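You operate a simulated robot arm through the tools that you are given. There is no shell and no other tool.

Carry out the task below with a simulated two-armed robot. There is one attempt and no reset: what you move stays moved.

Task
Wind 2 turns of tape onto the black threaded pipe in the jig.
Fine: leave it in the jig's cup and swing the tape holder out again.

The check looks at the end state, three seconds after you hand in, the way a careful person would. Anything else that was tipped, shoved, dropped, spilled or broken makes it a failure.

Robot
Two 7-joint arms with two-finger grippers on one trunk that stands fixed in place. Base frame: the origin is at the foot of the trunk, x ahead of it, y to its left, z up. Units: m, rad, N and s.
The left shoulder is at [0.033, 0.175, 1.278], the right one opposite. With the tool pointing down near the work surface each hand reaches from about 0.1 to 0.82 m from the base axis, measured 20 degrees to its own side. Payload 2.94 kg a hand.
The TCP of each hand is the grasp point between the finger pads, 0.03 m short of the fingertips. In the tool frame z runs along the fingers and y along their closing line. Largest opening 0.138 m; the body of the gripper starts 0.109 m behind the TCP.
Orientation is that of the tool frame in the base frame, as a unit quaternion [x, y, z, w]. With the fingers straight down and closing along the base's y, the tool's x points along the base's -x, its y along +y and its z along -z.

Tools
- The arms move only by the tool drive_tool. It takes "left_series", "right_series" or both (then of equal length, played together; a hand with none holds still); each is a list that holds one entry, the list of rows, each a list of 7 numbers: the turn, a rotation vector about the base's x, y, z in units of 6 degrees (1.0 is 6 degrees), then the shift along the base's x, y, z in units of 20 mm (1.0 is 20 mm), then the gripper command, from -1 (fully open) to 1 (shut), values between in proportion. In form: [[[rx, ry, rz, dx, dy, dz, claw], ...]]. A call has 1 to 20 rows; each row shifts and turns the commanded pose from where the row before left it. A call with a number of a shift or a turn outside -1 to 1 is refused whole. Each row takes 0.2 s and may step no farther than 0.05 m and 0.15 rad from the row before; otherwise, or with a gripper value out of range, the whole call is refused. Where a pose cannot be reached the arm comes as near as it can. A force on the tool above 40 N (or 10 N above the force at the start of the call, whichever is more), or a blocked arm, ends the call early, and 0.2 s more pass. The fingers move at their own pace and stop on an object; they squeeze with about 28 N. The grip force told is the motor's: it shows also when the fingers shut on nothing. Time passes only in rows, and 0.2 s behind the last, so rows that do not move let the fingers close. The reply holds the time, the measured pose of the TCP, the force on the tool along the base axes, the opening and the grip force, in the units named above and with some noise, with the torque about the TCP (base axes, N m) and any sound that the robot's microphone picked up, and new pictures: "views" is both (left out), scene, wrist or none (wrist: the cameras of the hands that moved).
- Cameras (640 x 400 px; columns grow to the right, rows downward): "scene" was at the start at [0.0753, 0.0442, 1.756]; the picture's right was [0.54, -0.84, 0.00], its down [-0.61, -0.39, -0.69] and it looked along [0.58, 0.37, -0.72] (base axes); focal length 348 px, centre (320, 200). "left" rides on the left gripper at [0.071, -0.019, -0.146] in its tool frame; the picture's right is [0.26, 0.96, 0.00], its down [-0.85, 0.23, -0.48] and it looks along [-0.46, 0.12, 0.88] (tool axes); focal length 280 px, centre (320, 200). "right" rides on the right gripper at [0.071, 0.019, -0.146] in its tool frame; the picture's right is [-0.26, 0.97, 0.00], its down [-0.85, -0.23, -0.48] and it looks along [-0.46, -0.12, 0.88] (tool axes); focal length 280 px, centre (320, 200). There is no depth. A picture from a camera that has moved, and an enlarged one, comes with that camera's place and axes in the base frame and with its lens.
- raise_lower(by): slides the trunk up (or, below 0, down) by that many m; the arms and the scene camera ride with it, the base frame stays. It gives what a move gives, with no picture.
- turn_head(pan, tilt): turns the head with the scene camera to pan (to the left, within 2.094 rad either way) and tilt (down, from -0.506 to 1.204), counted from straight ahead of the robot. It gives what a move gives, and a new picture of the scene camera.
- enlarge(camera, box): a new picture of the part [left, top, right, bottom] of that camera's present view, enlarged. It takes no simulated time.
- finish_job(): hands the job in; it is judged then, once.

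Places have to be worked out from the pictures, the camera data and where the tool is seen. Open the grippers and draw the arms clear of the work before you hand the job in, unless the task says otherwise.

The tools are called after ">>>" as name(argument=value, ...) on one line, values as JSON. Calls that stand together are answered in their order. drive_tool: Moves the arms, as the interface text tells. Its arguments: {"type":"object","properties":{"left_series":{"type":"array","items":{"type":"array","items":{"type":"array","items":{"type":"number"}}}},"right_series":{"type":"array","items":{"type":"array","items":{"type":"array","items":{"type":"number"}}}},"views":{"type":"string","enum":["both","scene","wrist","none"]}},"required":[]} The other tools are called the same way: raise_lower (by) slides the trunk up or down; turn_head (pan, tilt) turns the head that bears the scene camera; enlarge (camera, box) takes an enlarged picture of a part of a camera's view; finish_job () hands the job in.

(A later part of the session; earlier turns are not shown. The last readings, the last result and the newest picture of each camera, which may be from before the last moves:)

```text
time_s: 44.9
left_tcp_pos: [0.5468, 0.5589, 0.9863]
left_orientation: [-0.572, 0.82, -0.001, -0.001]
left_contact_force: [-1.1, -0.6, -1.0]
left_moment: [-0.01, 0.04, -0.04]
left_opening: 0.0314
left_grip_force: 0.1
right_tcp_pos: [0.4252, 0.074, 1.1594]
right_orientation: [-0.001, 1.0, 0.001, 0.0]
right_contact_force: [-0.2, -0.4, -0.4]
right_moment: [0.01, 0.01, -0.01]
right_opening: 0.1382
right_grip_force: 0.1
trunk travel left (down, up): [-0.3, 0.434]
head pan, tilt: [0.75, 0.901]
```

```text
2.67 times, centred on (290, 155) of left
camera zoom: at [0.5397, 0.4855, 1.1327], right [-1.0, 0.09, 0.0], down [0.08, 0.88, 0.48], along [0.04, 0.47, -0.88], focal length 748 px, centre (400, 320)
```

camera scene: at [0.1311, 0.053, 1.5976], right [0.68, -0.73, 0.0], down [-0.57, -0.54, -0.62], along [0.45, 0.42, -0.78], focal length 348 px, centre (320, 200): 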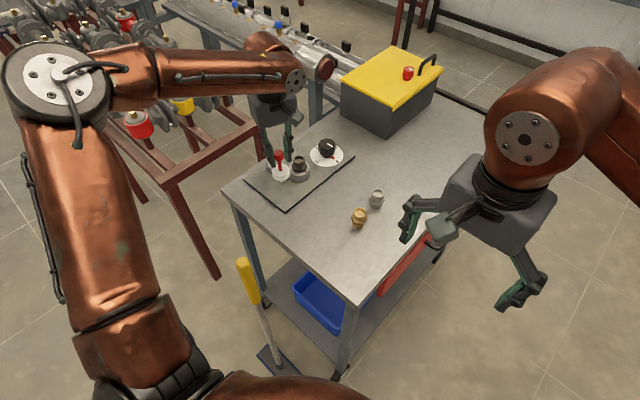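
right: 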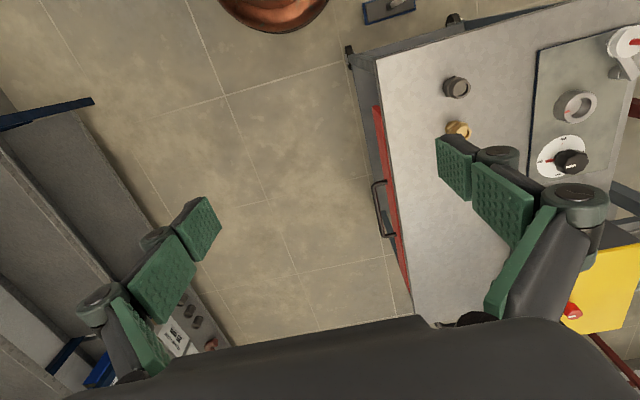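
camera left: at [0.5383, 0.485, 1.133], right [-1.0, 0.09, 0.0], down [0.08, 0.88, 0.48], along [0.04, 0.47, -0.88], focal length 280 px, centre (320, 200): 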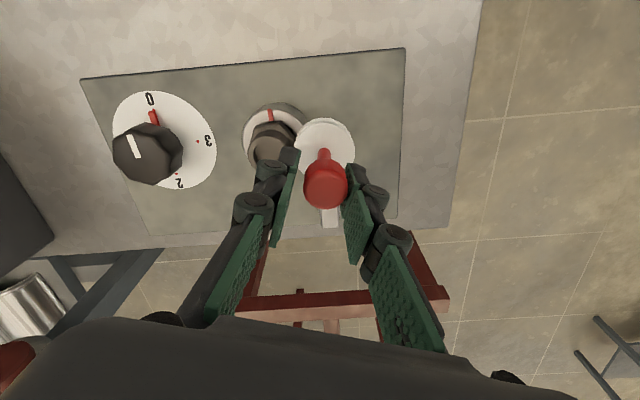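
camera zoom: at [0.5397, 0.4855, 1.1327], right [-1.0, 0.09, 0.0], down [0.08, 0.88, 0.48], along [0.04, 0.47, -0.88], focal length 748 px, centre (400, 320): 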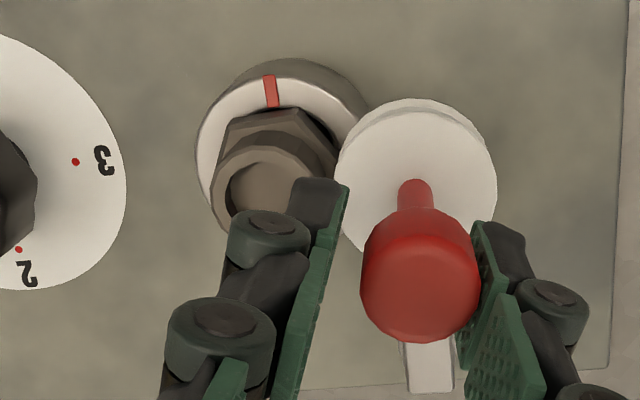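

The roll is at its stop, matching the predicted contact position of about (0.543, 0.558). I'll back off slightly, open, and lift straight up.

>>> drive_tool(left_series=[[[0, 0, 0, -0.1, 0, 0, 0.4], [0, 0, 0, 0, 0, 0, 0.2], [0, 0, 0, 0, 0, 0, 0.1], [0, 0, 0, 0, 0, 0.3, 0.1], [0, 0, 0, 0, 0, 0.8, 0.1], [0, 0, 0, 0, 0, 1, 0.1], [0, 0, 0, 0, 0, 1, 0.1], [0, 0, 0, 0, 0, 1, 0.1], [0, 0, 0, 0, 0, 0.5, 0.1], [0, 0, 0, 0, 0, 0, 0.1]]], views="both")

>>> enlarge(camera="scene", box=[260, 130, 340, 190])

>>> enlarge(camera="left", box=[80, 40, 420, 230])

```text
time_s: 47.1
left_tcp_pos: [0.5446, 0.5592, 1.0796]
left_orientation: [-0.573, 0.82, 0.0, 0.0]
left_contact_force: [-0.4, -0.1, 0.8]
left_moment: [-0.01, -0.05, 0.01]
left_opening: 0.062
left_grip_force: 0.0
right_tcp_pos: [0.4257, 0.0742, 1.1584]
right_orientation: [-0.001, 1.0, 0.001, -0.001]
right_contact_force: [0.6, 0.0, -0.2]
right_moment: [0.0, -0.01, 0.05]
right_opening: 0.1382
right_grip_force: 0.1
trunk travel left (down, up): [-0.3, 0.434]
head pan, tilt: [0.75, 0.901]
camera scene: at [0.1313, 0.053, 1.5976], right [0.68, -0.73, 0.0], down [-0.57, -0.54, -0.62], along [0.45, 0.42, -0.78], focal length 348 px, centre (320, 200)
camera left: at [0.5377, 0.4858, 1.2249], right [-1.0, 0.09, 0.0], down [0.08, 0.88, 0.48], along [0.04, 0.47, -0.88], focal length 280 px, centre (320, 200)
```

scene: 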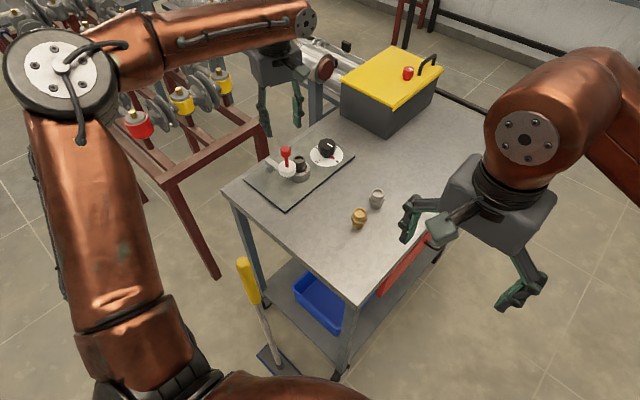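
left: 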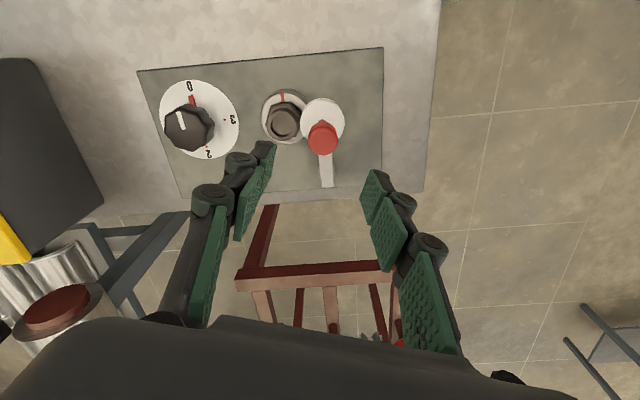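

```text
6.67 times, centred on (300, 160) of scene
camera zoom: at [0.1313, 0.053, 1.5976], right [0.68, -0.73, 0.0], down [-0.57, -0.54, -0.62], along [0.45, 0.42, -0.78], focal length 2319 px, centre (453, 467)
```

zoom: 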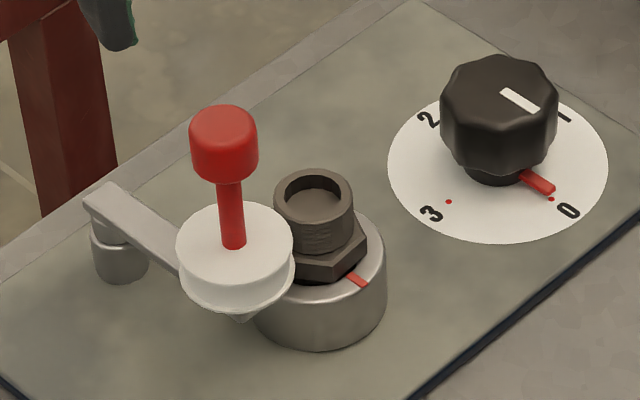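

```text
1.88 times, centred on (250, 135) of left
camera zoom: at [0.5377, 0.4858, 1.2249], right [-1.0, 0.09, 0.0], down [0.08, 0.88, 0.48], along [0.04, 0.47, -0.88], focal length 528 px, centre (452, 322)
```

zoom: 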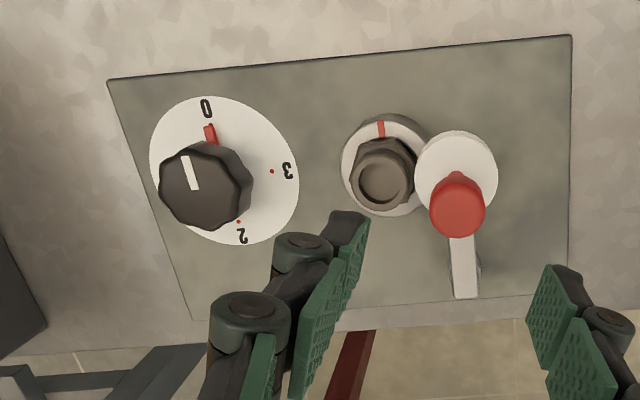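

The holder stays in place against the pipe. Next is the knob: axis at about (0.699, 0.554), top at z ≈ 0.907, with digits 0→1→2 running counter-clockwise from above. I'll move over it and turn the hand back to the 0° orientation.

>>> drive_tool(left_series=[[[0, 0, -0.97, 0.643, -0.02, 0.05, 0], [0, 0, -0.97, 0.643, -0.02, 0.05, -0.1], [0, 0, -0.97, 0.643, -0.02, 0.05, -0.2], [0, 0, -0.97, 0.643, -0.02, 0, -0.3], [0, 0, -0.97, 0.643, -0.02, 0, -0.3], [0, 0, -0.97, 0.643, -0.02, 0, -0.3], [0, 0, -0.97, 0.643, -0.02, 0, -0.3], [0, 0, -0.97, 0.643, -0.02, 0, -0.3], [0, 0, -0.97, 0.643, -0.02, 0, -0.3], [0, 0, -0.97, 0.643, -0.02, 0, -0.3], [0, 0, -0.97, 0.643, -0.02, 0, -0.3], [0, 0, -0.97, 0.643, -0.02, 0, -0.3], [0, 0, 0, 0, 0, 0, -0.3]]], views="both")

>>> enlarge(camera="left", box=[230, 60, 410, 220])

>>> enlarge(camera="scene", box=[260, 110, 360, 190])

```text
time_s: 49.9
left_tcp_pos: [0.6559, 0.5448, 1.0745]
left_orientation: [0.0, 1.0, 0.0, 0.002]
left_contact_force: [-0.3, 0.3, -1.3]
left_moment: [-0.01, -0.02, -0.01]
left_opening: 0.0897
left_grip_force: 0.1
left hand out of reach, approached as far as the arm can: row 9, 10, 11, 12
right_tcp_pos: [0.4255, 0.0737, 1.1594]
right_orientation: [-0.001, 1.0, 0.001, -0.001]
right_contact_force: [0.6, 0.3, 0.3]
right_moment: [0.0, 0.0, 0.01]
right_opening: 0.1382
right_grip_force: 0.0
trunk travel left (down, up): [-0.3, 0.434]
head pan, tilt: [0.75, 0.901]
camera scene: at [0.1313, 0.0531, 1.5976], right [0.68, -0.73, 0.0], down [-0.57, -0.54, -0.62], along [0.45, 0.42, -0.78], focal length 348 px, centre (320, 200)
camera left: at [0.5843, 0.5259, 1.2203], right [-0.26, 0.97, 0.0], down [0.85, 0.23, 0.48], along [0.46, 0.12, -0.88], focal length 280 px, centre (320, 200)
```

scene: 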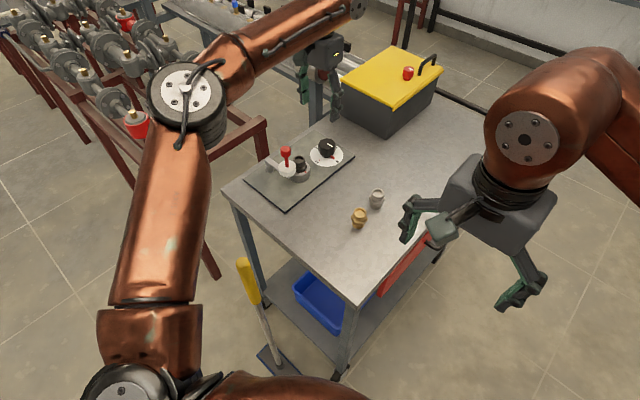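
left: 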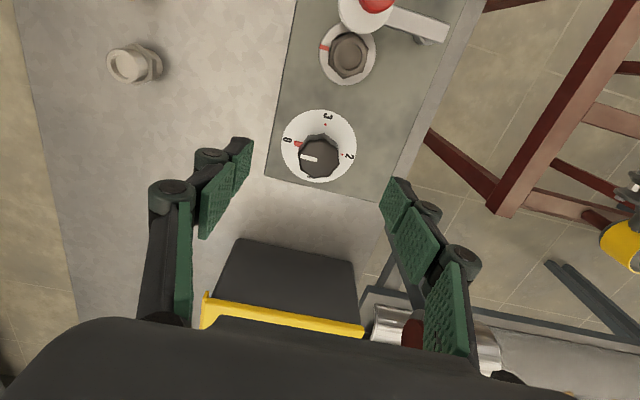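

```text
2.50 times, centred on (320, 140) of left
camera zoom: at [0.5843, 0.5259, 1.2203], right [-0.26, 0.97, 0.0], down [0.85, 0.23, 0.48], along [0.46, 0.12, -0.88], focal length 701 px, centre (320, 350)
```

zoom: 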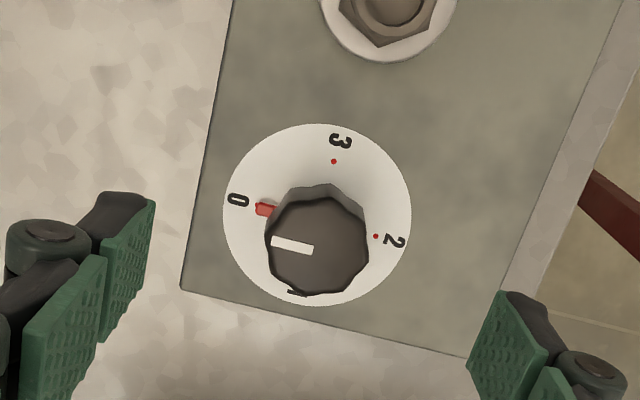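

```text
5.00 times, centred on (310, 150) of scene
camera zoom: at [0.1313, 0.0531, 1.5976], right [0.68, -0.73, 0.0], down [-0.57, -0.54, -0.62], along [0.45, 0.42, -0.78], focal length 1739 px, centre (370, 450)
```

zoom: 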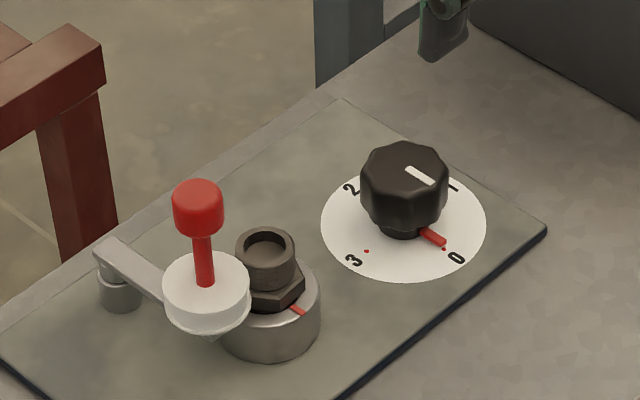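

The arm's reach stopped at x = 0.656 at this height. Lower down the reach should improve, so I'll descend to z ≈ 0.96 (tips still above the knob top) and move toward the axis.

>>> drive_tool(left_series=[[[0, 0, 0, 0.2, 0.05, -0.8, -0.3], [0, 0, 0, 0.2, 0.05, -0.8, -0.3], [0, 0, 0, 0.2, 0.05, -0.8, -0.3], [0, 0, 0, 0.2, 0.05, -0.8, -0.3], [0, 0, 0, 0.3, 0.05, -0.8, -0.3], [0, 0, 0, 0.3, 0.05, -0.8, -0.3], [0, 0, 0, 0.3, 0.05, -0.8, -0.3], [0, 0, 0, 0.3, 0.05, 0, -0.3], [0, 0, 0, 0.3, 0.05, 0, -0.3], [0, 0, 0, 0, 0, 0, -0.3]]], views="both")

```text
time_s: 52.1
left_tcp_pos: [0.6554, 0.5462, 0.9671]
left_orientation: [-0.001, 1.0, 0.0, 0.001]
left_contact_force: [-0.2, -0.7, 0.0]
left_moment: [0.0, -0.01, 0.0]
left_opening: 0.0897
left_grip_force: 0.0
left hand out of reach, approached as far as the arm can: row 2, 3, 4, 5, 6, 7, 8, 9
right_tcp_pos: [0.4258, 0.0733, 1.1586]
right_orientation: [-0.001, 1.0, 0.001, -0.001]
right_contact_force: [0.2, -0.5, 0.3]
right_moment: [-0.01, -0.01, 0.01]
right_opening: 0.1381
right_grip_force: 0.1
trunk travel left (down, up): [-0.3, 0.434]
head pan, tilt: [0.75, 0.901]
camera scene: at [0.1312, 0.0529, 1.5976], right [0.68, -0.73, 0.0], down [-0.57, -0.54, -0.62], along [0.45, 0.42, -0.78], focal length 348 px, centre (320, 200)
camera left: at [0.584, 0.5263, 1.1128], right [-0.26, 0.96, 0.0], down [0.85, 0.23, 0.48], along [0.46, 0.12, -0.88], focal length 280 px, centre (320, 200)
```

scene: 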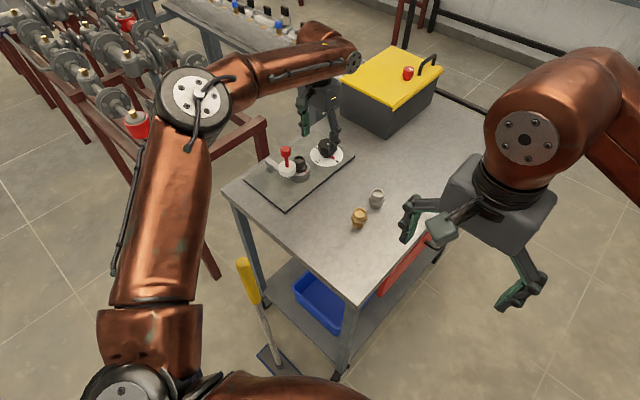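
left: 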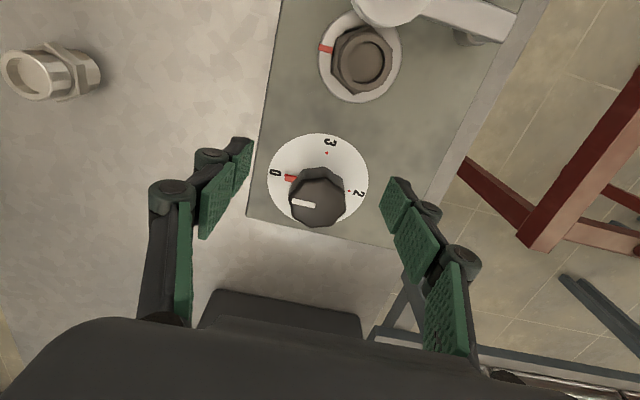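

The arm isn't visibly extended, so a joint limit may be the cause rather than length. I'll try turning the hand +36° and then moving toward the knob axis, at a safe height.

>>> drive_tool(left_series=[[[0, 0, 1, 0, 0, 0.3, -0.3], [0, 0, 1, 0, 0, 0, -0.3], [0, 0, 1, 0, 0, 0, -0.3], [0, 0, 1, 0, 0, 0, -0.3], [0, 0, 1, 0, 0, 0, -0.3], [0, 0, 1, 0, 0, 0, -0.3], [0, 0, 0, 0.4, 0.08, 0, -0.3], [0, 0, 0, 0.4, 0.08, 0, -0.3], [0, 0, 0, 0.4, 0.08, 0, -0.3], [0, 0, 0, 0.4, 0.08, 0, -0.3], [0, 0, 0, 0.4, 0.08, 0, -0.3], [0, 0, 0, 0, 0, 0, -0.3]]], views="both")

```text
time_s: 54.7
left_tcp_pos: [0.657, 0.5448, 0.9718]
left_orientation: [-0.309, 0.951, 0.001, 0.0]
left_contact_force: [0.2, 0.1, 0.2]
left_moment: [-0.01, 0.0, -0.02]
left_opening: 0.0894
left_grip_force: 0.0
left hand out of reach, approached as far as the arm can: row 7, 8, 9, 10, 11
right_tcp_pos: [0.426, 0.0732, 1.1586]
right_orientation: [-0.001, 1.0, 0.001, -0.001]
right_contact_force: [0.5, 0.8, -0.2]
right_moment: [-0.01, -0.02, -0.01]
right_opening: 0.1379
right_grip_force: 0.0
trunk travel left (down, up): [-0.3, 0.434]
head pan, tilt: [0.75, 0.901]
camera scene: at [0.1312, 0.0529, 1.5976], right [0.68, -0.73, 0.0], down [-0.57, -0.54, -0.62], along [0.45, 0.42, -0.78], focal length 348 px, centre (320, 200)
camera left: at [0.6094, 0.4881, 1.1182], right [-0.78, 0.63, 0.0], down [0.55, 0.69, 0.48], along [0.3, 0.37, -0.88], focal length 280 px, centre (320, 200)
```

scene: 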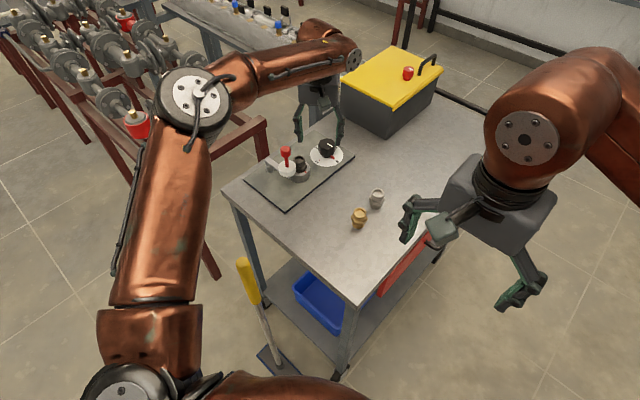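
left: 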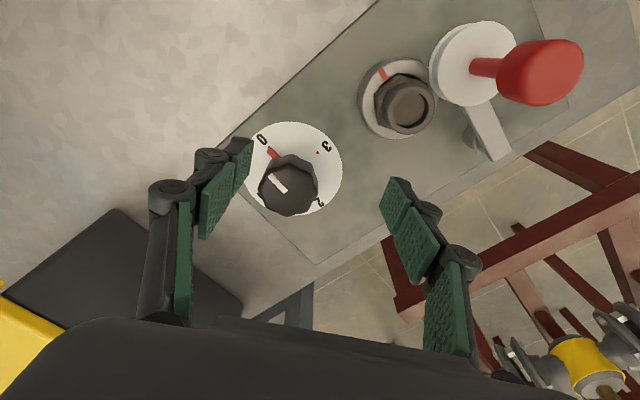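

The limit is the same at any yaw and height, so I'll tilt the tool about 18° outward along the arm's radial direction. This pulls the wrist back and should extend TCP reach; then I'll move toward the knob axis at a safe height.

>>> drive_tool(left_series=[[[0.51, -0.86, 0, 0, 0, 0.3, -0.3], [0.51, -0.86, 0, 0, 0, 0.3, -0.3], [0.51, -0.86, 0, 0, 0, 0, -0.3], [0, 0, 0, 0.4, 0.09, 0, -0.3], [0, 0, 0, 0.4, 0.09, 0, -0.3], [0, 0, 0, 0.4, 0.09, 0, -0.3], [0, 0, 0, 0.4, 0.09, 0, -0.3], [0, 0, 0, 0.5, 0.1, 0, -0.3], [0, 0, 0, 0, 0, 0, -0.3]]], views="both")

```text
time_s: 56.7
left_tcp_pos: [0.6974, 0.556, 0.9841]
left_orientation: [-0.305, 0.939, 0.033, 0.153]
left_contact_force: [-0.6, 1.3, -0.2]
left_moment: [0.0, -0.03, 0.0]
left_opening: 0.0896
left_grip_force: 0.2
right_tcp_pos: [0.4255, 0.0734, 1.1597]
right_orientation: [-0.001, 1.0, 0.001, -0.001]
right_contact_force: [-0.2, 0.3, 0.2]
right_moment: [-0.01, 0.04, 0.0]
right_opening: 0.1382
right_grip_force: 0.0
trunk travel left (down, up): [-0.3, 0.434]
head pan, tilt: [0.75, 0.901]
camera scene: at [0.1307, 0.0531, 1.5977], right [0.68, -0.73, 0.0], down [-0.57, -0.54, -0.62], along [0.45, 0.42, -0.78], focal length 348 px, centre (320, 200)
camera left: at [0.6154, 0.4759, 1.1019], right [-0.76, 0.64, -0.11], down [0.39, 0.59, 0.71], along [0.51, 0.5, -0.7], focal length 280 px, centre (320, 200)
```

scene: 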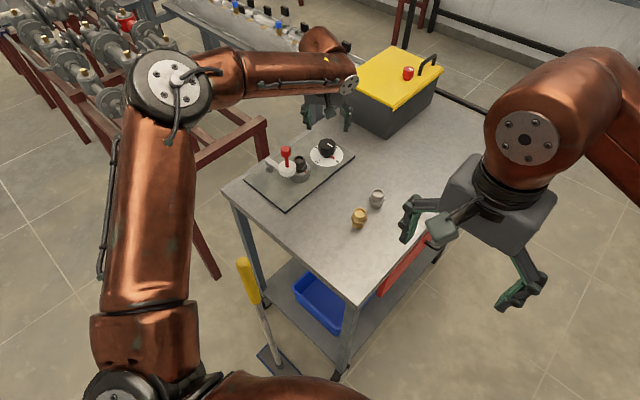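
left: 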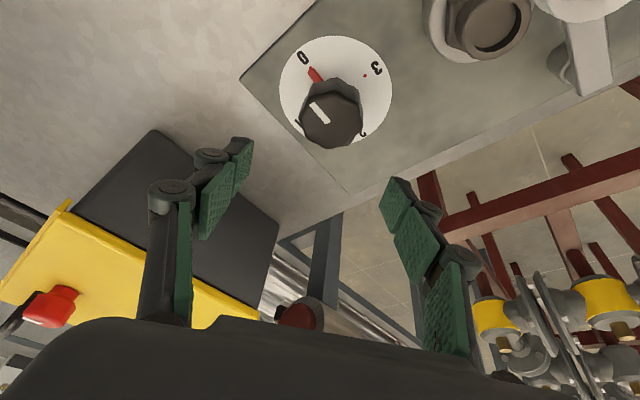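

With an 18° tilt the TCP reaches above the knob axis. I'll zoom to examine the knob's facets.

>>> enlarge(camera="left", box=[260, 20, 410, 160])

>>> enlarge(camera="scene", box=[300, 130, 350, 170])

```text
2.86 times, centred on (335, 90) of left
camera zoom: at [0.6154, 0.4759, 1.1019], right [-0.76, 0.64, -0.11], down [0.39, 0.59, 0.71], along [0.51, 0.5, -0.7], focal length 801 px, centre (277, 514)
```

zoom: 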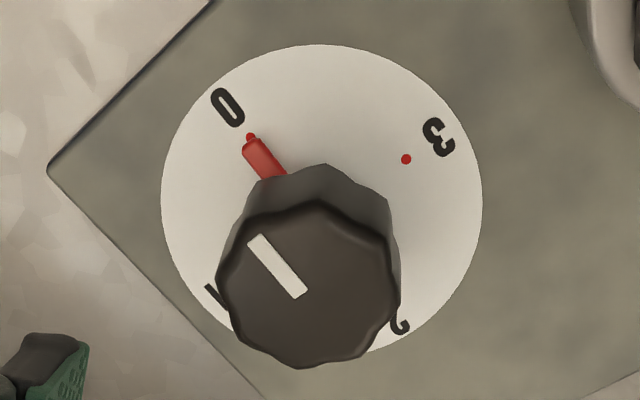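

```text
10.00 times, centred on (325, 150) of scene
camera zoom: at [0.1307, 0.0531, 1.5977], right [0.68, -0.73, 0.0], down [-0.57, -0.54, -0.62], along [0.45, 0.42, -0.78], focal length 3478 px, centre (270, 700)
```

zoom: 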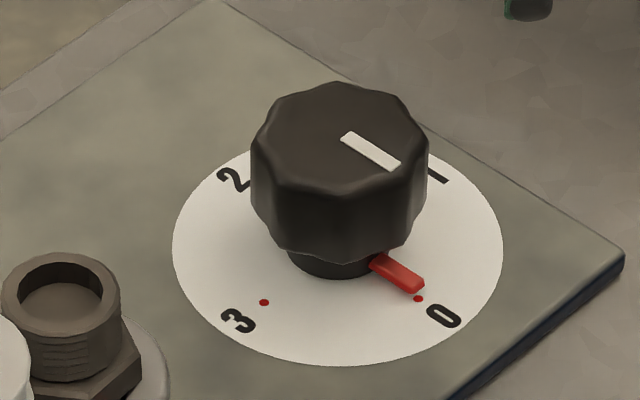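

The knob is lobed with the white line and red pointer at 0. I'll test whether a smaller tilt (12°) is still reachable here, slightly lower but still above the knob.

>>> drive_tool(left_series=[[[-0.51, 0.86, 0, 0.05, -0.05, -0.5, -0.3], [0, 0, 0, 0, 0, -0.6, -0.3], [0, 0, 0, 0, 0, 0, -0.3]]], views="none")

```text
time_s: 57.5
left_tcp_pos: [0.7011, 0.5526, 0.9618]
left_orientation: [-0.307, 0.946, 0.024, 0.102]
left_contact_force: [-0.6, 0.0, 0.6]
left_moment: [0.02, 0.04, 0.0]
left_opening: 0.0895
left_grip_force: 0.0
right_tcp_pos: [0.4256, 0.0725, 1.1594]
right_orientation: [-0.001, 1.0, 0.001, -0.001]
right_contact_force: [-0.4, 0.6, 0.7]
right_moment: [0.01, 0.04, -0.03]
right_opening: 0.1379
right_grip_force: 0.0
trunk travel left (down, up): [-0.3, 0.434]
head pan, tilt: [0.75, 0.901]
```

A 12° tilt is reachable. Trying 6°.

>>> drive_tool(left_series=[[[-0.51, 0.86, 0, -0.05, 0.05, 0, -0.3], [0, 0, 0, 0, 0, 0, -0.3]]], views="none")

```text
time_s: 58.1
left_tcp_pos: [0.6808, 0.5518, 0.9651]
left_orientation: [-0.309, 0.95, 0.011, 0.052]
left_contact_force: [-0.6, -0.2, 0.1]
left_moment: [0.02, -0.01, 0.03]
left_opening: 0.0897
left_grip_force: 0.1
left hand out of reach, approached as far as the arm can: row 1
right_tcp_pos: [0.4258, 0.0734, 1.1586]
right_orientation: [-0.002, 1.0, 0.001, -0.002]
right_contact_force: [0.2, 0.2, 0.0]
right_moment: [-0.02, -0.01, -0.05]
right_opening: 0.1382
right_grip_force: 0.1
trunk travel left (down, up): [-0.3, 0.434]
head pan, tilt: [0.75, 0.901]
```

The minimum tilt is about 11°. Using 18° leaves room to rotate ±45° about the vertical, so I'll re-tilt to 18°, centre on the axis (0.699, 0.5545), and pre-rotate the hand −45° ready for a 90° counter-clockwise stroke.

>>> drive_tool(left_series=[[[0.51, -0.86, 0, 0, 0, 0.3, -0.3], [0.51, -0.86, 0, 0, 0, 0.3, -0.3], [0, 0, 0, 0.45, 0.07, 0, -0.3], [0, 0, 0, 0.45, 0.07, 0, -0.3], [0, 0, -0.94, 0, 0, 0, -0.3], [0, 0, -0.94, 0, 0, 0, -0.3], [0, 0, -0.94, 0, 0, 0, -0.3], [0, 0, -0.94, 0, 0, 0, -0.3], [0, 0, -0.94, 0, 0, 0, -0.3], [0, 0, -0.94, 0, 0, 0, -0.3], [0, 0, -0.94, 0, 0, 0, -0.3], [0, 0, -0.94, 0, 0, 0, -0.3], [0, 0, 0, 0, 0, 0, -0.3]]], views="both")

```text
time_s: 60.9
left_tcp_pos: [0.6982, 0.5543, 0.9769]
left_orientation: [0.077, 0.985, -0.027, 0.154]
left_contact_force: [-0.5, -0.1, 0.9]
left_moment: [-0.01, 0.03, -0.01]
left_opening: 0.0897
left_grip_force: 0.0
right_tcp_pos: [0.4253, 0.0729, 1.1587]
right_orientation: [-0.001, 1.0, 0.001, -0.001]
right_contact_force: [0.2, 0.0, 0.2]
right_moment: [-0.03, 0.0, -0.04]
right_opening: 0.1379
right_grip_force: 0.0
trunk travel left (down, up): [-0.3, 0.434]
head pan, tilt: [0.75, 0.901]
camera scene: at [0.1311, 0.0528, 1.5976], right [0.68, -0.73, 0.0], down [-0.57, -0.54, -0.62], along [0.45, 0.42, -0.78], focal length 348 px, centre (320, 200)
camera left: at [0.5844, 0.557, 1.0942], right [-0.09, 0.99, -0.11], down [0.69, 0.14, 0.71], along [0.71, -0.01, -0.7], focal length 280 px, centre (320, 200)
```

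scene: 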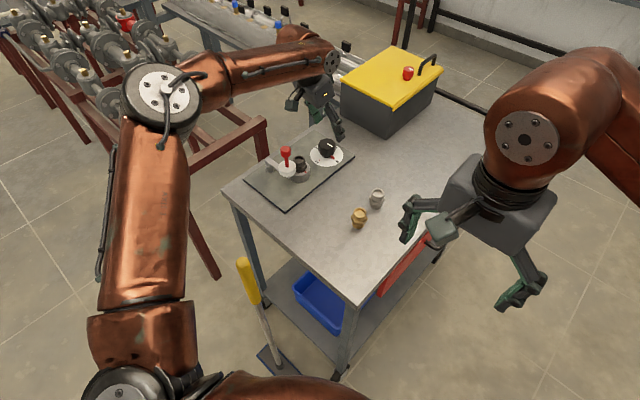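
left: 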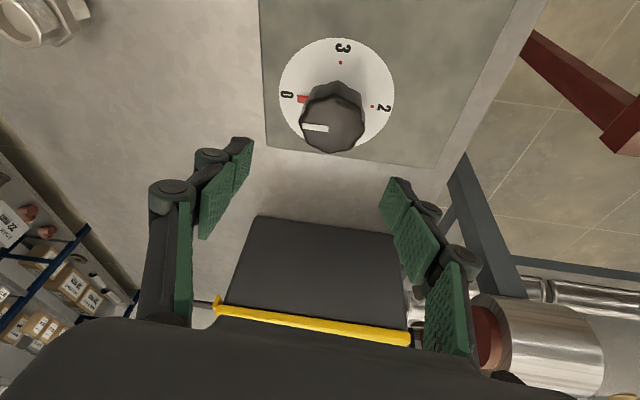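

This pose is reachable, but at −45° the hand camera would pass close to the tape handle. I'll rotate back +22.5° for 45° strokes (which match the 8 lobes) and descend around the knob to z ≈ 0.912.

>>> drive_tool(left_series=[[[0, 0, 0.94, 0, 0, 0, -0.3], [0, 0, 0.94, 0, 0, 0, -0.3], [0, 0, 0.94, 0.03, 0, 0, -0.3], [0, 0, 0.94, 0, 0, 0, -0.3], [0, 0, 0, 0, 0, -0.6, -0.3], [0, 0, 0, 0, 0, -0.6, -0.3], [0, 0, 0, 0, 0, -0.6, -0.3], [0, 0, 0, 0, 0, -0.6, -0.3], [0, 0, 0, 0, 0, -0.5, -0.3], [0, 0, 0, 0, 0, -0.3, -0.3], [0, 0, 0, 0, 0, 0, -0.3]]], views="both")

>>> enlarge(camera="scene", box=[260, 110, 360, 190])

>>> enlarge(camera="left", box=[220, 60, 420, 260])

```text
time_s: 63.3
left_tcp_pos: [0.6997, 0.5529, 0.9128]
left_orientation: [-0.116, 0.981, 0.004, 0.156]
left_contact_force: [0.0, -0.2, -1.2]
left_moment: [0.0, -0.02, -0.02]
left_opening: 0.0898
left_grip_force: 0.0
right_tcp_pos: [0.4261, 0.0743, 1.1595]
right_orientation: [-0.001, 1.0, 0.001, -0.001]
right_contact_force: [-0.4, 0.3, 0.5]
right_moment: [-0.01, 0.01, -0.03]
right_opening: 0.138
right_grip_force: 0.1
trunk travel left (down, up): [-0.3, 0.434]
head pan, tilt: [0.75, 0.901]
camera scene: at [0.1312, 0.0528, 1.5976], right [0.68, -0.73, 0.0], down [-0.57, -0.54, -0.62], along [0.45, 0.42, -0.78], focal length 348 px, centre (320, 200)
camera left: at [0.5929, 0.5128, 1.0303], right [-0.46, 0.88, -0.11], down [0.59, 0.4, 0.71], along [0.66, 0.26, -0.7], focal length 280 px, centre (320, 200)
```

scene: 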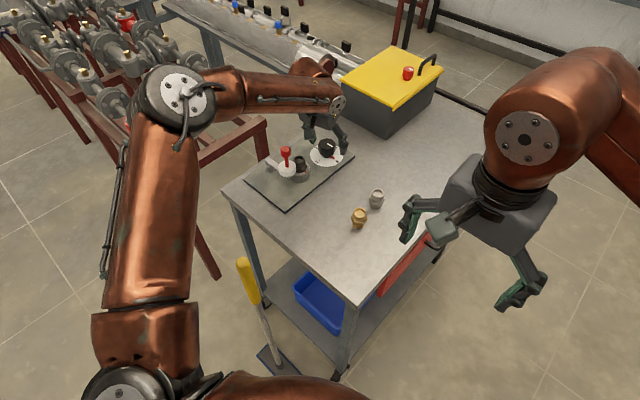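
left: 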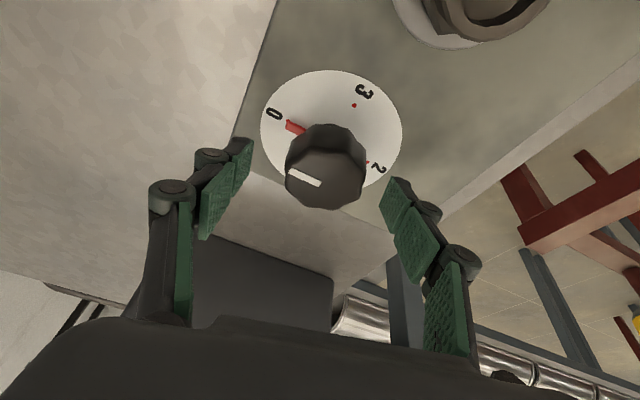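

```text
5.00 times, centred on (310, 150) of scene
camera zoom: at [0.1312, 0.0528, 1.5976], right [0.68, -0.73, 0.0], down [-0.57, -0.54, -0.62], along [0.45, 0.42, -0.78], focal length 1739 px, centre (370, 450)
```

zoom: 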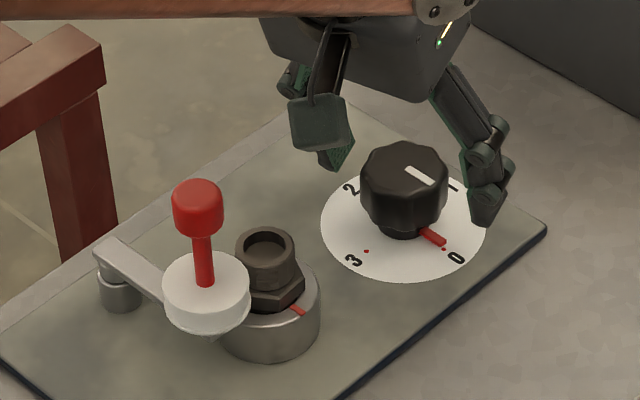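

```text
2.00 times, centred on (320, 160) of left
camera zoom: at [0.5929, 0.5128, 1.0303], right [-0.46, 0.88, -0.11], down [0.59, 0.4, 0.71], along [0.66, 0.26, -0.7], focal length 561 px, centre (320, 280)
```

zoom: 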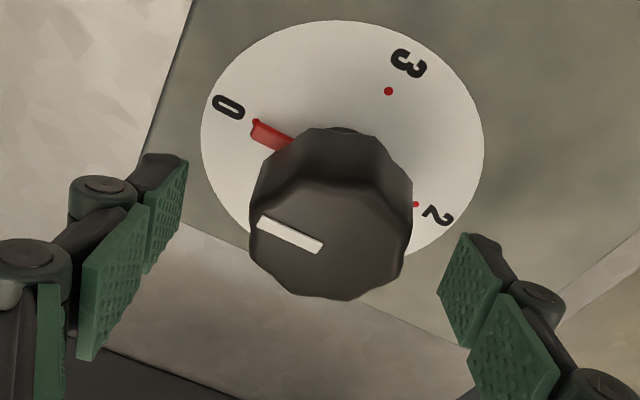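

The knob is centred between the fingers. Closing on it.

>>> drive_tool(left_series=[[[0, 0, 0, 0, 0, 0, 1], [0, 0, 0, 0, 0, 0, 1], [0, 0, 0, 0, 0, 0, 1], [0, 0, 0, 0, 0, 0, 1], [0, 0, 0, 0, 0, 0, 1]]], views="wrist")

>>> enlarge(camera="scene", box=[260, 110, 360, 190])

>>> enlarge(camera="left", box=[220, 60, 420, 260])

```text
time_s: 64.5
left_tcp_pos: [0.6998, 0.5561, 0.913]
left_orientation: [-0.116, 0.981, 0.004, 0.155]
left_contact_force: [-0.7, 8.0, 2.5]
left_moment: [0.71, 0.24, -0.02]
left_opening: 0.0486
left_grip_force: 45.0
right_tcp_pos: [0.4249, 0.0742, 1.1594]
right_orientation: [-0.001, 1.0, 0.001, -0.001]
right_contact_force: [-0.1, 0.2, 0.1]
right_moment: [0.01, 0.0, 0.0]
right_opening: 0.1381
right_grip_force: 0.1
trunk travel left (down, up): [-0.3, 0.434]
head pan, tilt: [0.75, 0.901]
camera left: at [0.5924, 0.5145, 1.0303], right [-0.46, 0.88, -0.11], down [0.59, 0.4, 0.71], along [0.66, 0.26, -0.7], focal length 280 px, centre (320, 200)
```

left: 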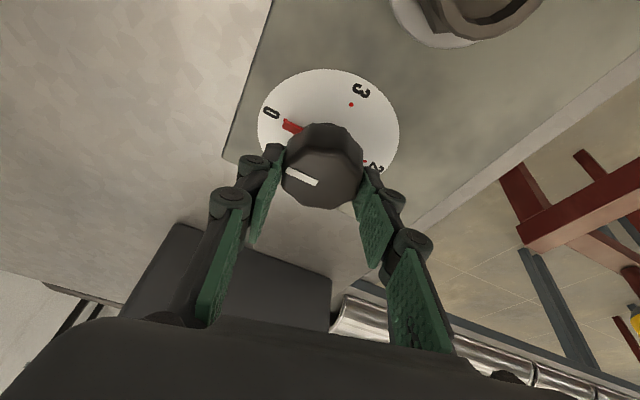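

```text
5.00 times, centred on (310, 150) of scene
camera zoom: at [0.131, 0.0538, 1.5976], right [0.68, -0.73, 0.0], down [-0.57, -0.54, -0.62], along [0.45, 0.42, -0.78], focal length 1739 px, centre (370, 450)
```

zoom: 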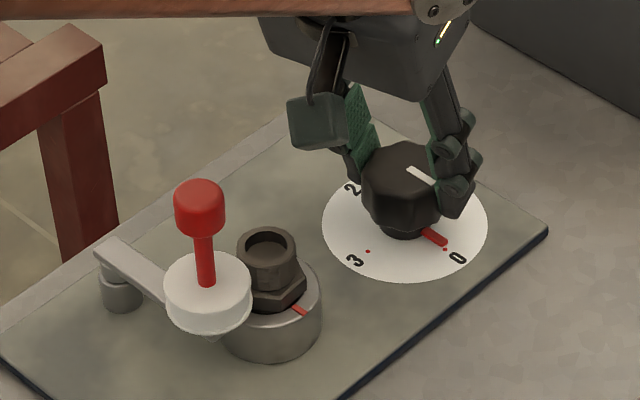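

```text
2.00 times, centred on (320, 160) of left
camera zoom: at [0.5924, 0.5145, 1.0303], right [-0.46, 0.88, -0.11], down [0.59, 0.4, 0.71], along [0.66, 0.26, -0.7], focal length 561 px, centre (320, 280)
```

zoom: 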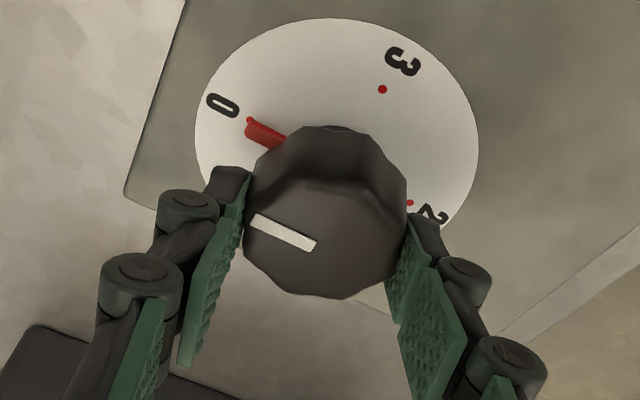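

The knob is gripped (48.6 mm), with 8 N of side load in +y. I'll relax it by 2 mm in +y, then turn counter-clockwise about 22° first and check.

>>> drive_tool(left_series=[[[0, 0, 0, 0, 0.1, 0, 1], [0, 0, 0.94, 0, 0, 0, 1], [0, 0, 0.94, 0, 0, 0, 1], [0, 0, 0.94, 0, 0, 0, 1], [0, 0, 0.94, 0, 0, 0, 1], [0, 0, 0, 0, 0, 0, 1]]], views="wrist")

>>> enlarge(camera="scene", box=[260, 110, 360, 190])

>>> enlarge(camera="left", box=[220, 60, 420, 260])

```text
time_s: 65.9
left_tcp_pos: [0.6987, 0.5551, 0.9131]
left_orientation: [-0.306, 0.939, 0.035, 0.152]
left_contact_force: [-6.4, -2.8, -1.3]
left_moment: [-0.13, 0.51, 0.0]
left_opening: 0.0488
left_grip_force: 44.8
right_tcp_pos: [0.4258, 0.0739, 1.1593]
right_orientation: [-0.001, 1.0, 0.0, 0.001]
right_contact_force: [0.1, -0.2, 0.2]
right_moment: [-0.05, -0.01, -0.03]
right_opening: 0.138
right_grip_force: 0.0
trunk travel left (down, up): [-0.3, 0.434]
head pan, tilt: [0.75, 0.901]
camera left: at [0.6163, 0.477, 1.0305], right [-0.77, 0.63, -0.11], down [0.39, 0.59, 0.71], along [0.51, 0.5, -0.7], focal length 280 px, centre (320, 200)
```

left: 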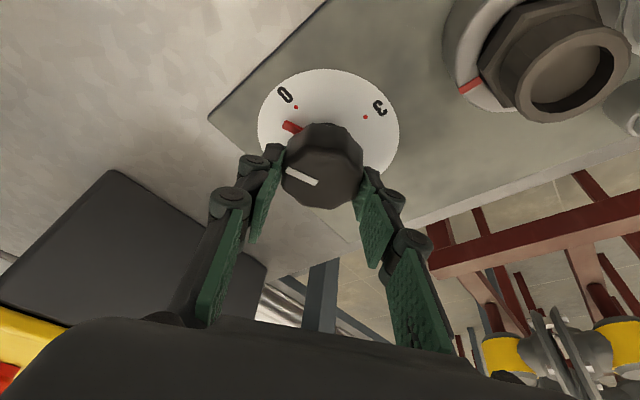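

```text
5.00 times, centred on (310, 150) of scene
camera zoom: at [0.1305, 0.0526, 1.5976], right [0.68, -0.73, 0.0], down [-0.57, -0.53, -0.62], along [0.45, 0.42, -0.78], focal length 1739 px, centre (370, 450)
```

zoom: 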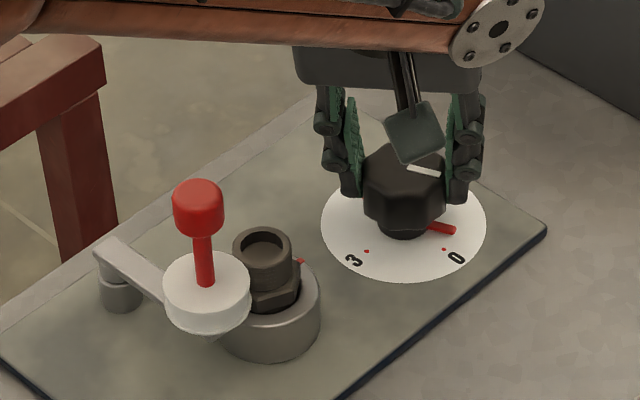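

```text
2.00 times, centred on (320, 160) of left
camera zoom: at [0.6163, 0.477, 1.0305], right [-0.77, 0.63, -0.11], down [0.39, 0.59, 0.71], along [0.51, 0.5, -0.7], focal length 561 px, centre (320, 280)
```

zoom: 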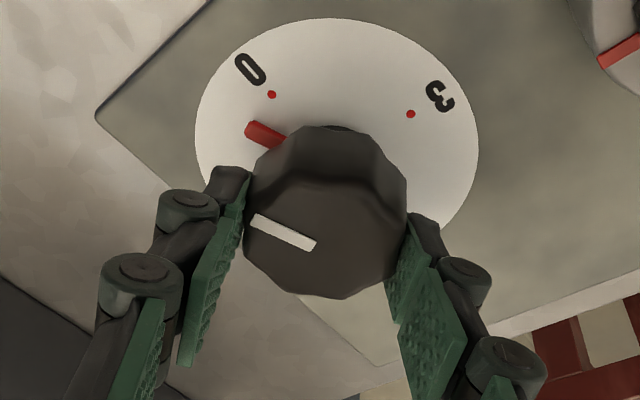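

The knob turned about 22° and the cup's red mark rotated about 90°, so one dial step equals one cup turn (4:1). I'll continue counter-clockwise another 45° in this stroke.

>>> drive_tool(left_series=[[[0, 0, 0.94, -0.03, 0, 0, 1], [0, 0, 0.94, -0.03, 0, 0, 1], [0, 0, 0.94, -0.02, 0, 0, 1], [0, 0, 0.94, 0, 0, 0, 1], [0, 0, 0, 0, 0, 0, 1]]], views="none")

>>> enlarge(camera="scene", box=[260, 110, 360, 190])

>>> enlarge(camera="left", box=[220, 60, 420, 260])

```text
time_s: 67.1
left_tcp_pos: [0.6979, 0.5549, 0.913]
left_orientation: [-0.483, 0.861, 0.062, 0.145]
left_contact_force: [16.3, -0.1, -6.0]
left_moment: [0.81, -0.03, -0.01]
left_opening: 0.0489
left_grip_force: 45.1
left hand out of reach, approached as far as the arm can: row 4
right_tcp_pos: [0.4274, 0.0736, 1.1589]
right_orientation: [-0.001, 1.0, 0.0, -0.001]
right_contact_force: [0.2, 0.5, 0.1]
right_moment: [0.02, -0.04, 0.01]
right_opening: 0.1378
right_grip_force: 0.1
trunk travel left (down, up): [-0.3, 0.434]
head pan, tilt: [0.75, 0.901]
```

```text
5.00 times, centred on (310, 150) of scene
camera zoom: at [0.1343, 0.0536, 1.5973], right [0.68, -0.73, 0.0], down [-0.57, -0.53, -0.62], along [0.45, 0.42, -0.79], focal length 1739 px, centre (370, 450)
```

zoom: 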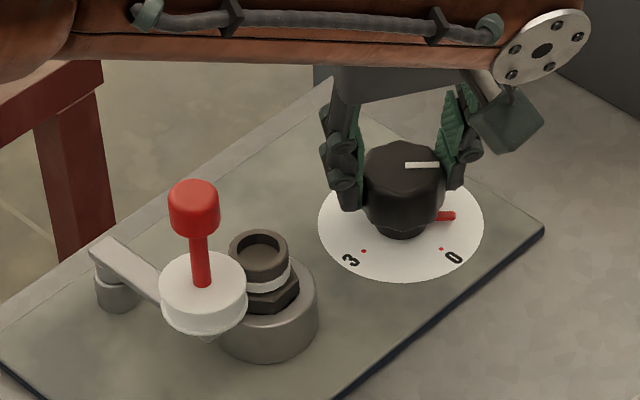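

```text
2.00 times, centred on (320, 160) of left
camera zoom: at [0.6516, 0.4515, 1.0303], right [-0.95, 0.29, -0.11], down [0.13, 0.7, 0.71], along [0.29, 0.66, -0.7], focal length 561 px, centre (320, 280)
```

zoom: 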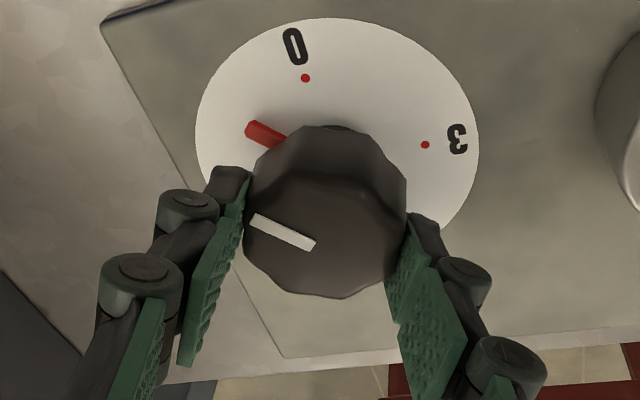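

Tape now shows on the pipe and the knob is at about 45°. The arm hit a limit at this hand angle (16 N side load), so I'll release, rotate the open hand back −57° around the knob, and check the position.

>>> drive_tool(left_series=[[[0, 0, 0, 0, 0, 0, 0.2], [0, 0, 0, 0, 0, 0, 0], [0, 0, 0, 0, 0, 0, -0.2], [0, 0, 0, 0, 0, 0, -0.3], [0, 0, 0, 0, 0, 0, -0.3]]], views="none")

>>> drive_tool(left_series=[[[0, 0, -0.95, 0, 0, 0, -0.3], [0, 0, -0.95, 0, 0, 0, -0.3], [0, 0, -0.95, 0, 0, 0, -0.3], [0, 0, -0.95, 0, 0, 0, -0.3], [0, 0, -0.95, 0, 0, 0, -0.3], [0, 0, -0.95, 0, 0, 0, -0.3], [0, 0, -0.95, 0, 0, 0, -0.3], [0, 0, -0.95, 0, 0, 0, -0.3], [0, 0, -0.95, 0, 0, 0, -0.3], [0, 0, -0.95, 0, 0, 0, -0.3], [0, 0, 0, 0, 0, 0, -0.3]]], views="both")

>>> enlarge(camera="scene", box=[260, 110, 360, 190])

>>> enlarge(camera="left", box=[220, 60, 420, 260])

```text
time_s: 68.3
left_tcp_pos: [0.6962, 0.5564, 0.9139]
left_orientation: [-0.483, 0.861, 0.062, 0.144]
left_contact_force: [0.6, 0.1, -0.8]
left_moment: [-0.01, 0.03, 0.01]
left_opening: 0.0897
left_grip_force: 0.0
right_tcp_pos: [0.4261, 0.072, 1.1579]
right_orientation: [0.0, 1.0, 0.001, 0.0]
right_contact_force: [0.8, 0.5, 0.3]
right_moment: [-0.01, 0.04, -0.02]
right_opening: 0.1379
right_grip_force: 0.2
trunk travel left (down, up): [-0.3, 0.434]
head pan, tilt: [0.75, 0.901]
```

```text
time_s: 70.7
left_tcp_pos: [0.695, 0.5555, 0.9139]
left_orientation: [-0.014, 0.988, -0.012, 0.156]
left_contact_force: [-0.1, 0.2, -0.2]
left_moment: [0.0, 0.01, 0.0]
left_opening: 0.0898
left_grip_force: 0.1
right_tcp_pos: [0.425, 0.0735, 1.1587]
right_orientation: [-0.002, 1.0, 0.001, -0.001]
right_contact_force: [0.2, -0.4, -0.5]
right_moment: [-0.01, 0.0, -0.07]
right_opening: 0.1381
right_grip_force: 0.0
trunk travel left (down, up): [-0.3, 0.434]
head pan, tilt: [0.75, 0.901]
camera scene: at [0.1312, 0.0529, 1.5976], right [0.68, -0.73, 0.0], down [-0.57, -0.54, -0.62], along [0.45, 0.42, -0.78], focal length 348 px, centre (320, 200)
camera left: at [0.5815, 0.5371, 1.0312], right [-0.27, 0.96, -0.11], down [0.66, 0.27, 0.71], along [0.7, 0.12, -0.7], focal length 280 px, centre (320, 200)
```

scene: 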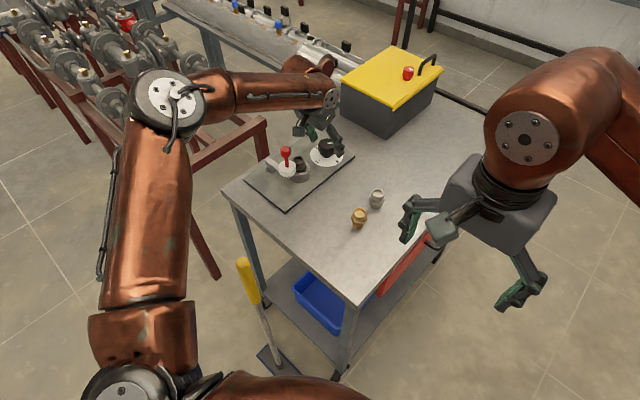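
left: 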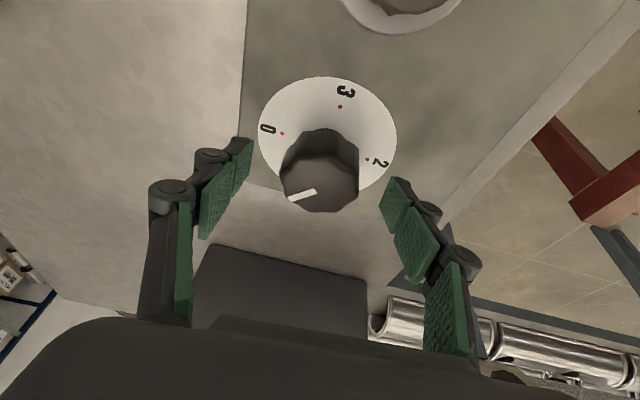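

```text
5.00 times, centred on (310, 150) of scene
camera zoom: at [0.1312, 0.0529, 1.5976], right [0.68, -0.73, 0.0], down [-0.57, -0.54, -0.62], along [0.45, 0.42, -0.78], focal length 1739 px, centre (370, 450)
```

zoom: 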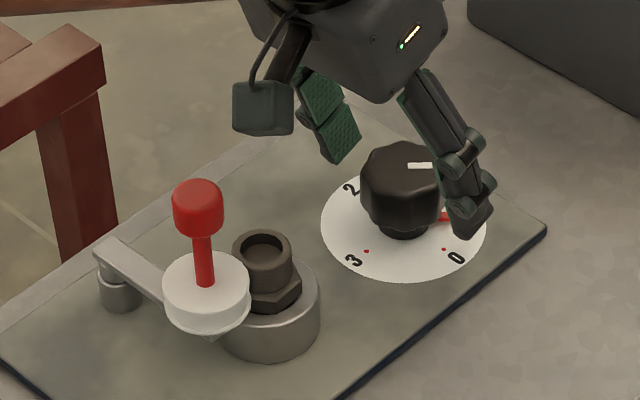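

```text
2.00 times, centred on (320, 160) of left
camera zoom: at [0.5815, 0.5371, 1.0312], right [-0.27, 0.96, -0.11], down [0.66, 0.27, 0.71], along [0.7, 0.12, -0.7], focal length 561 px, centre (320, 280)
```

zoom: 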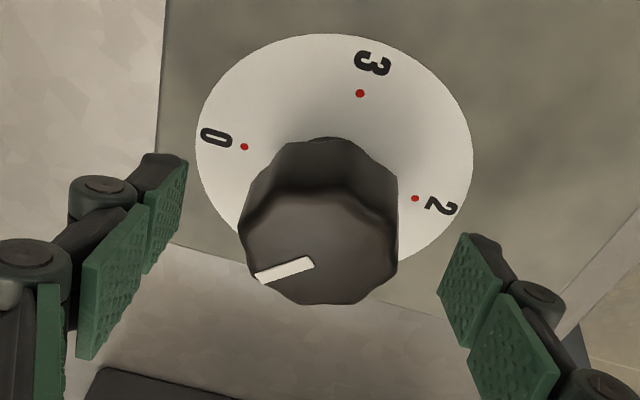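

The knob stayed at about 45°, but I want to check the tape on the pipe, so I'll zoom there.

>>> enlarge(camera="scene", box=[280, 145, 330, 180])

>>> enlarge(camera="left", box=[320, 0, 480, 60])

```text
11.43 times, centred on (305, 162) of scene
camera zoom: at [0.1312, 0.0529, 1.5976], right [0.68, -0.73, 0.0], down [-0.57, -0.54, -0.62], along [0.45, 0.42, -0.78], focal length 3975 px, centre (491, 629)
```

zoom: 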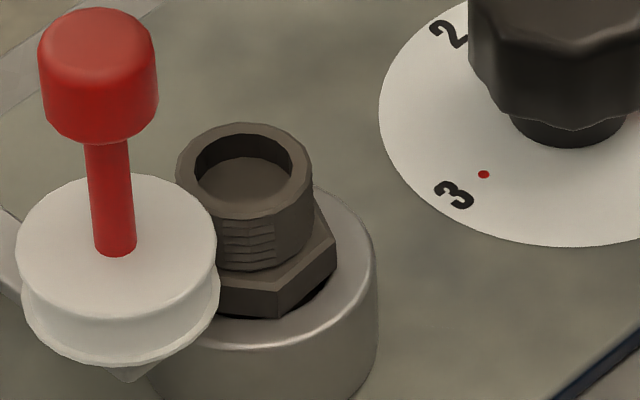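

```text
4.00 times, centred on (400, 30) of left
camera zoom: at [0.5815, 0.5371, 1.0312], right [-0.27, 0.96, -0.11], down [0.66, 0.27, 0.71], along [0.7, 0.12, -0.7], focal length 1122 px, centre (0, 880)
```

zoom: 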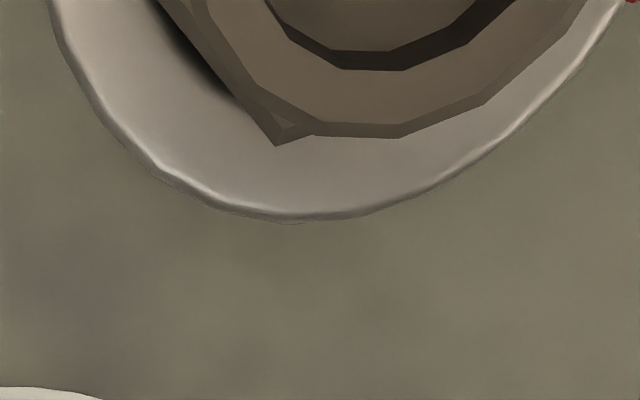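

No band is visible now; it may only be drawn from about half a turn, right where the knob sits. I'll re-centre (+3.5 mm x) and grip the knob again for the next stroke.

>>> drive_tool(left_series=[[[0, 0, 0, 0.17, 0, 0, -0.3], [0, 0, 0, 0, 0, 0, 1], [0, 0, 0, 0, 0, 0, 1], [0, 0, 0, 0, 0, 0, 1], [0, 0, 0, 0, 0, 0, 1], [0, 0, 0, 0, 0, 0, 1], [0, 0, 0, 0, 0, 0, 1]]], views="none")

>>> enlarge(camera="left", box=[220, 60, 420, 260])

```text
time_s: 72.3
left_tcp_pos: [0.698, 0.5557, 0.9134]
left_orientation: [-0.014, 0.988, -0.012, 0.156]
left_contact_force: [0.7, 1.7, -0.7]
left_moment: [0.56, 0.03, 0.01]
left_opening: 0.0492
left_grip_force: 45.2
right_tcp_pos: [0.4256, 0.0739, 1.1589]
right_orientation: [-0.001, 1.0, 0.001, -0.002]
right_contact_force: [0.0, 1.6, -0.1]
right_moment: [0.02, 0.02, -0.03]
right_opening: 0.138
right_grip_force: 0.2
trunk travel left (down, up): [-0.3, 0.434]
head pan, tilt: [0.75, 0.901]
```

```text
2.00 times, centred on (320, 160) of left
camera zoom: at [0.5848, 0.5374, 1.0318], right [-0.27, 0.96, -0.11], down [0.66, 0.27, 0.71], along [0.7, 0.12, -0.7], focal length 561 px, centre (320, 280)
```

zoom: 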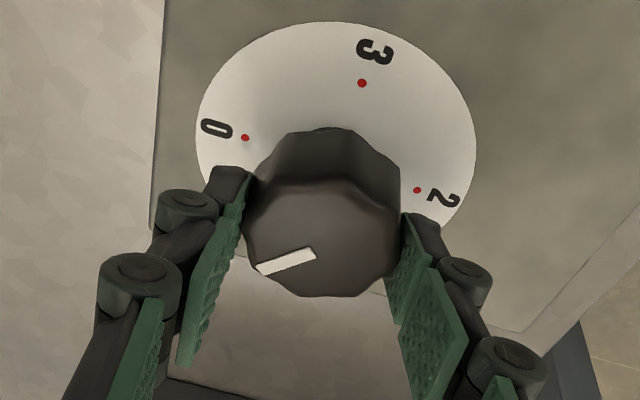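

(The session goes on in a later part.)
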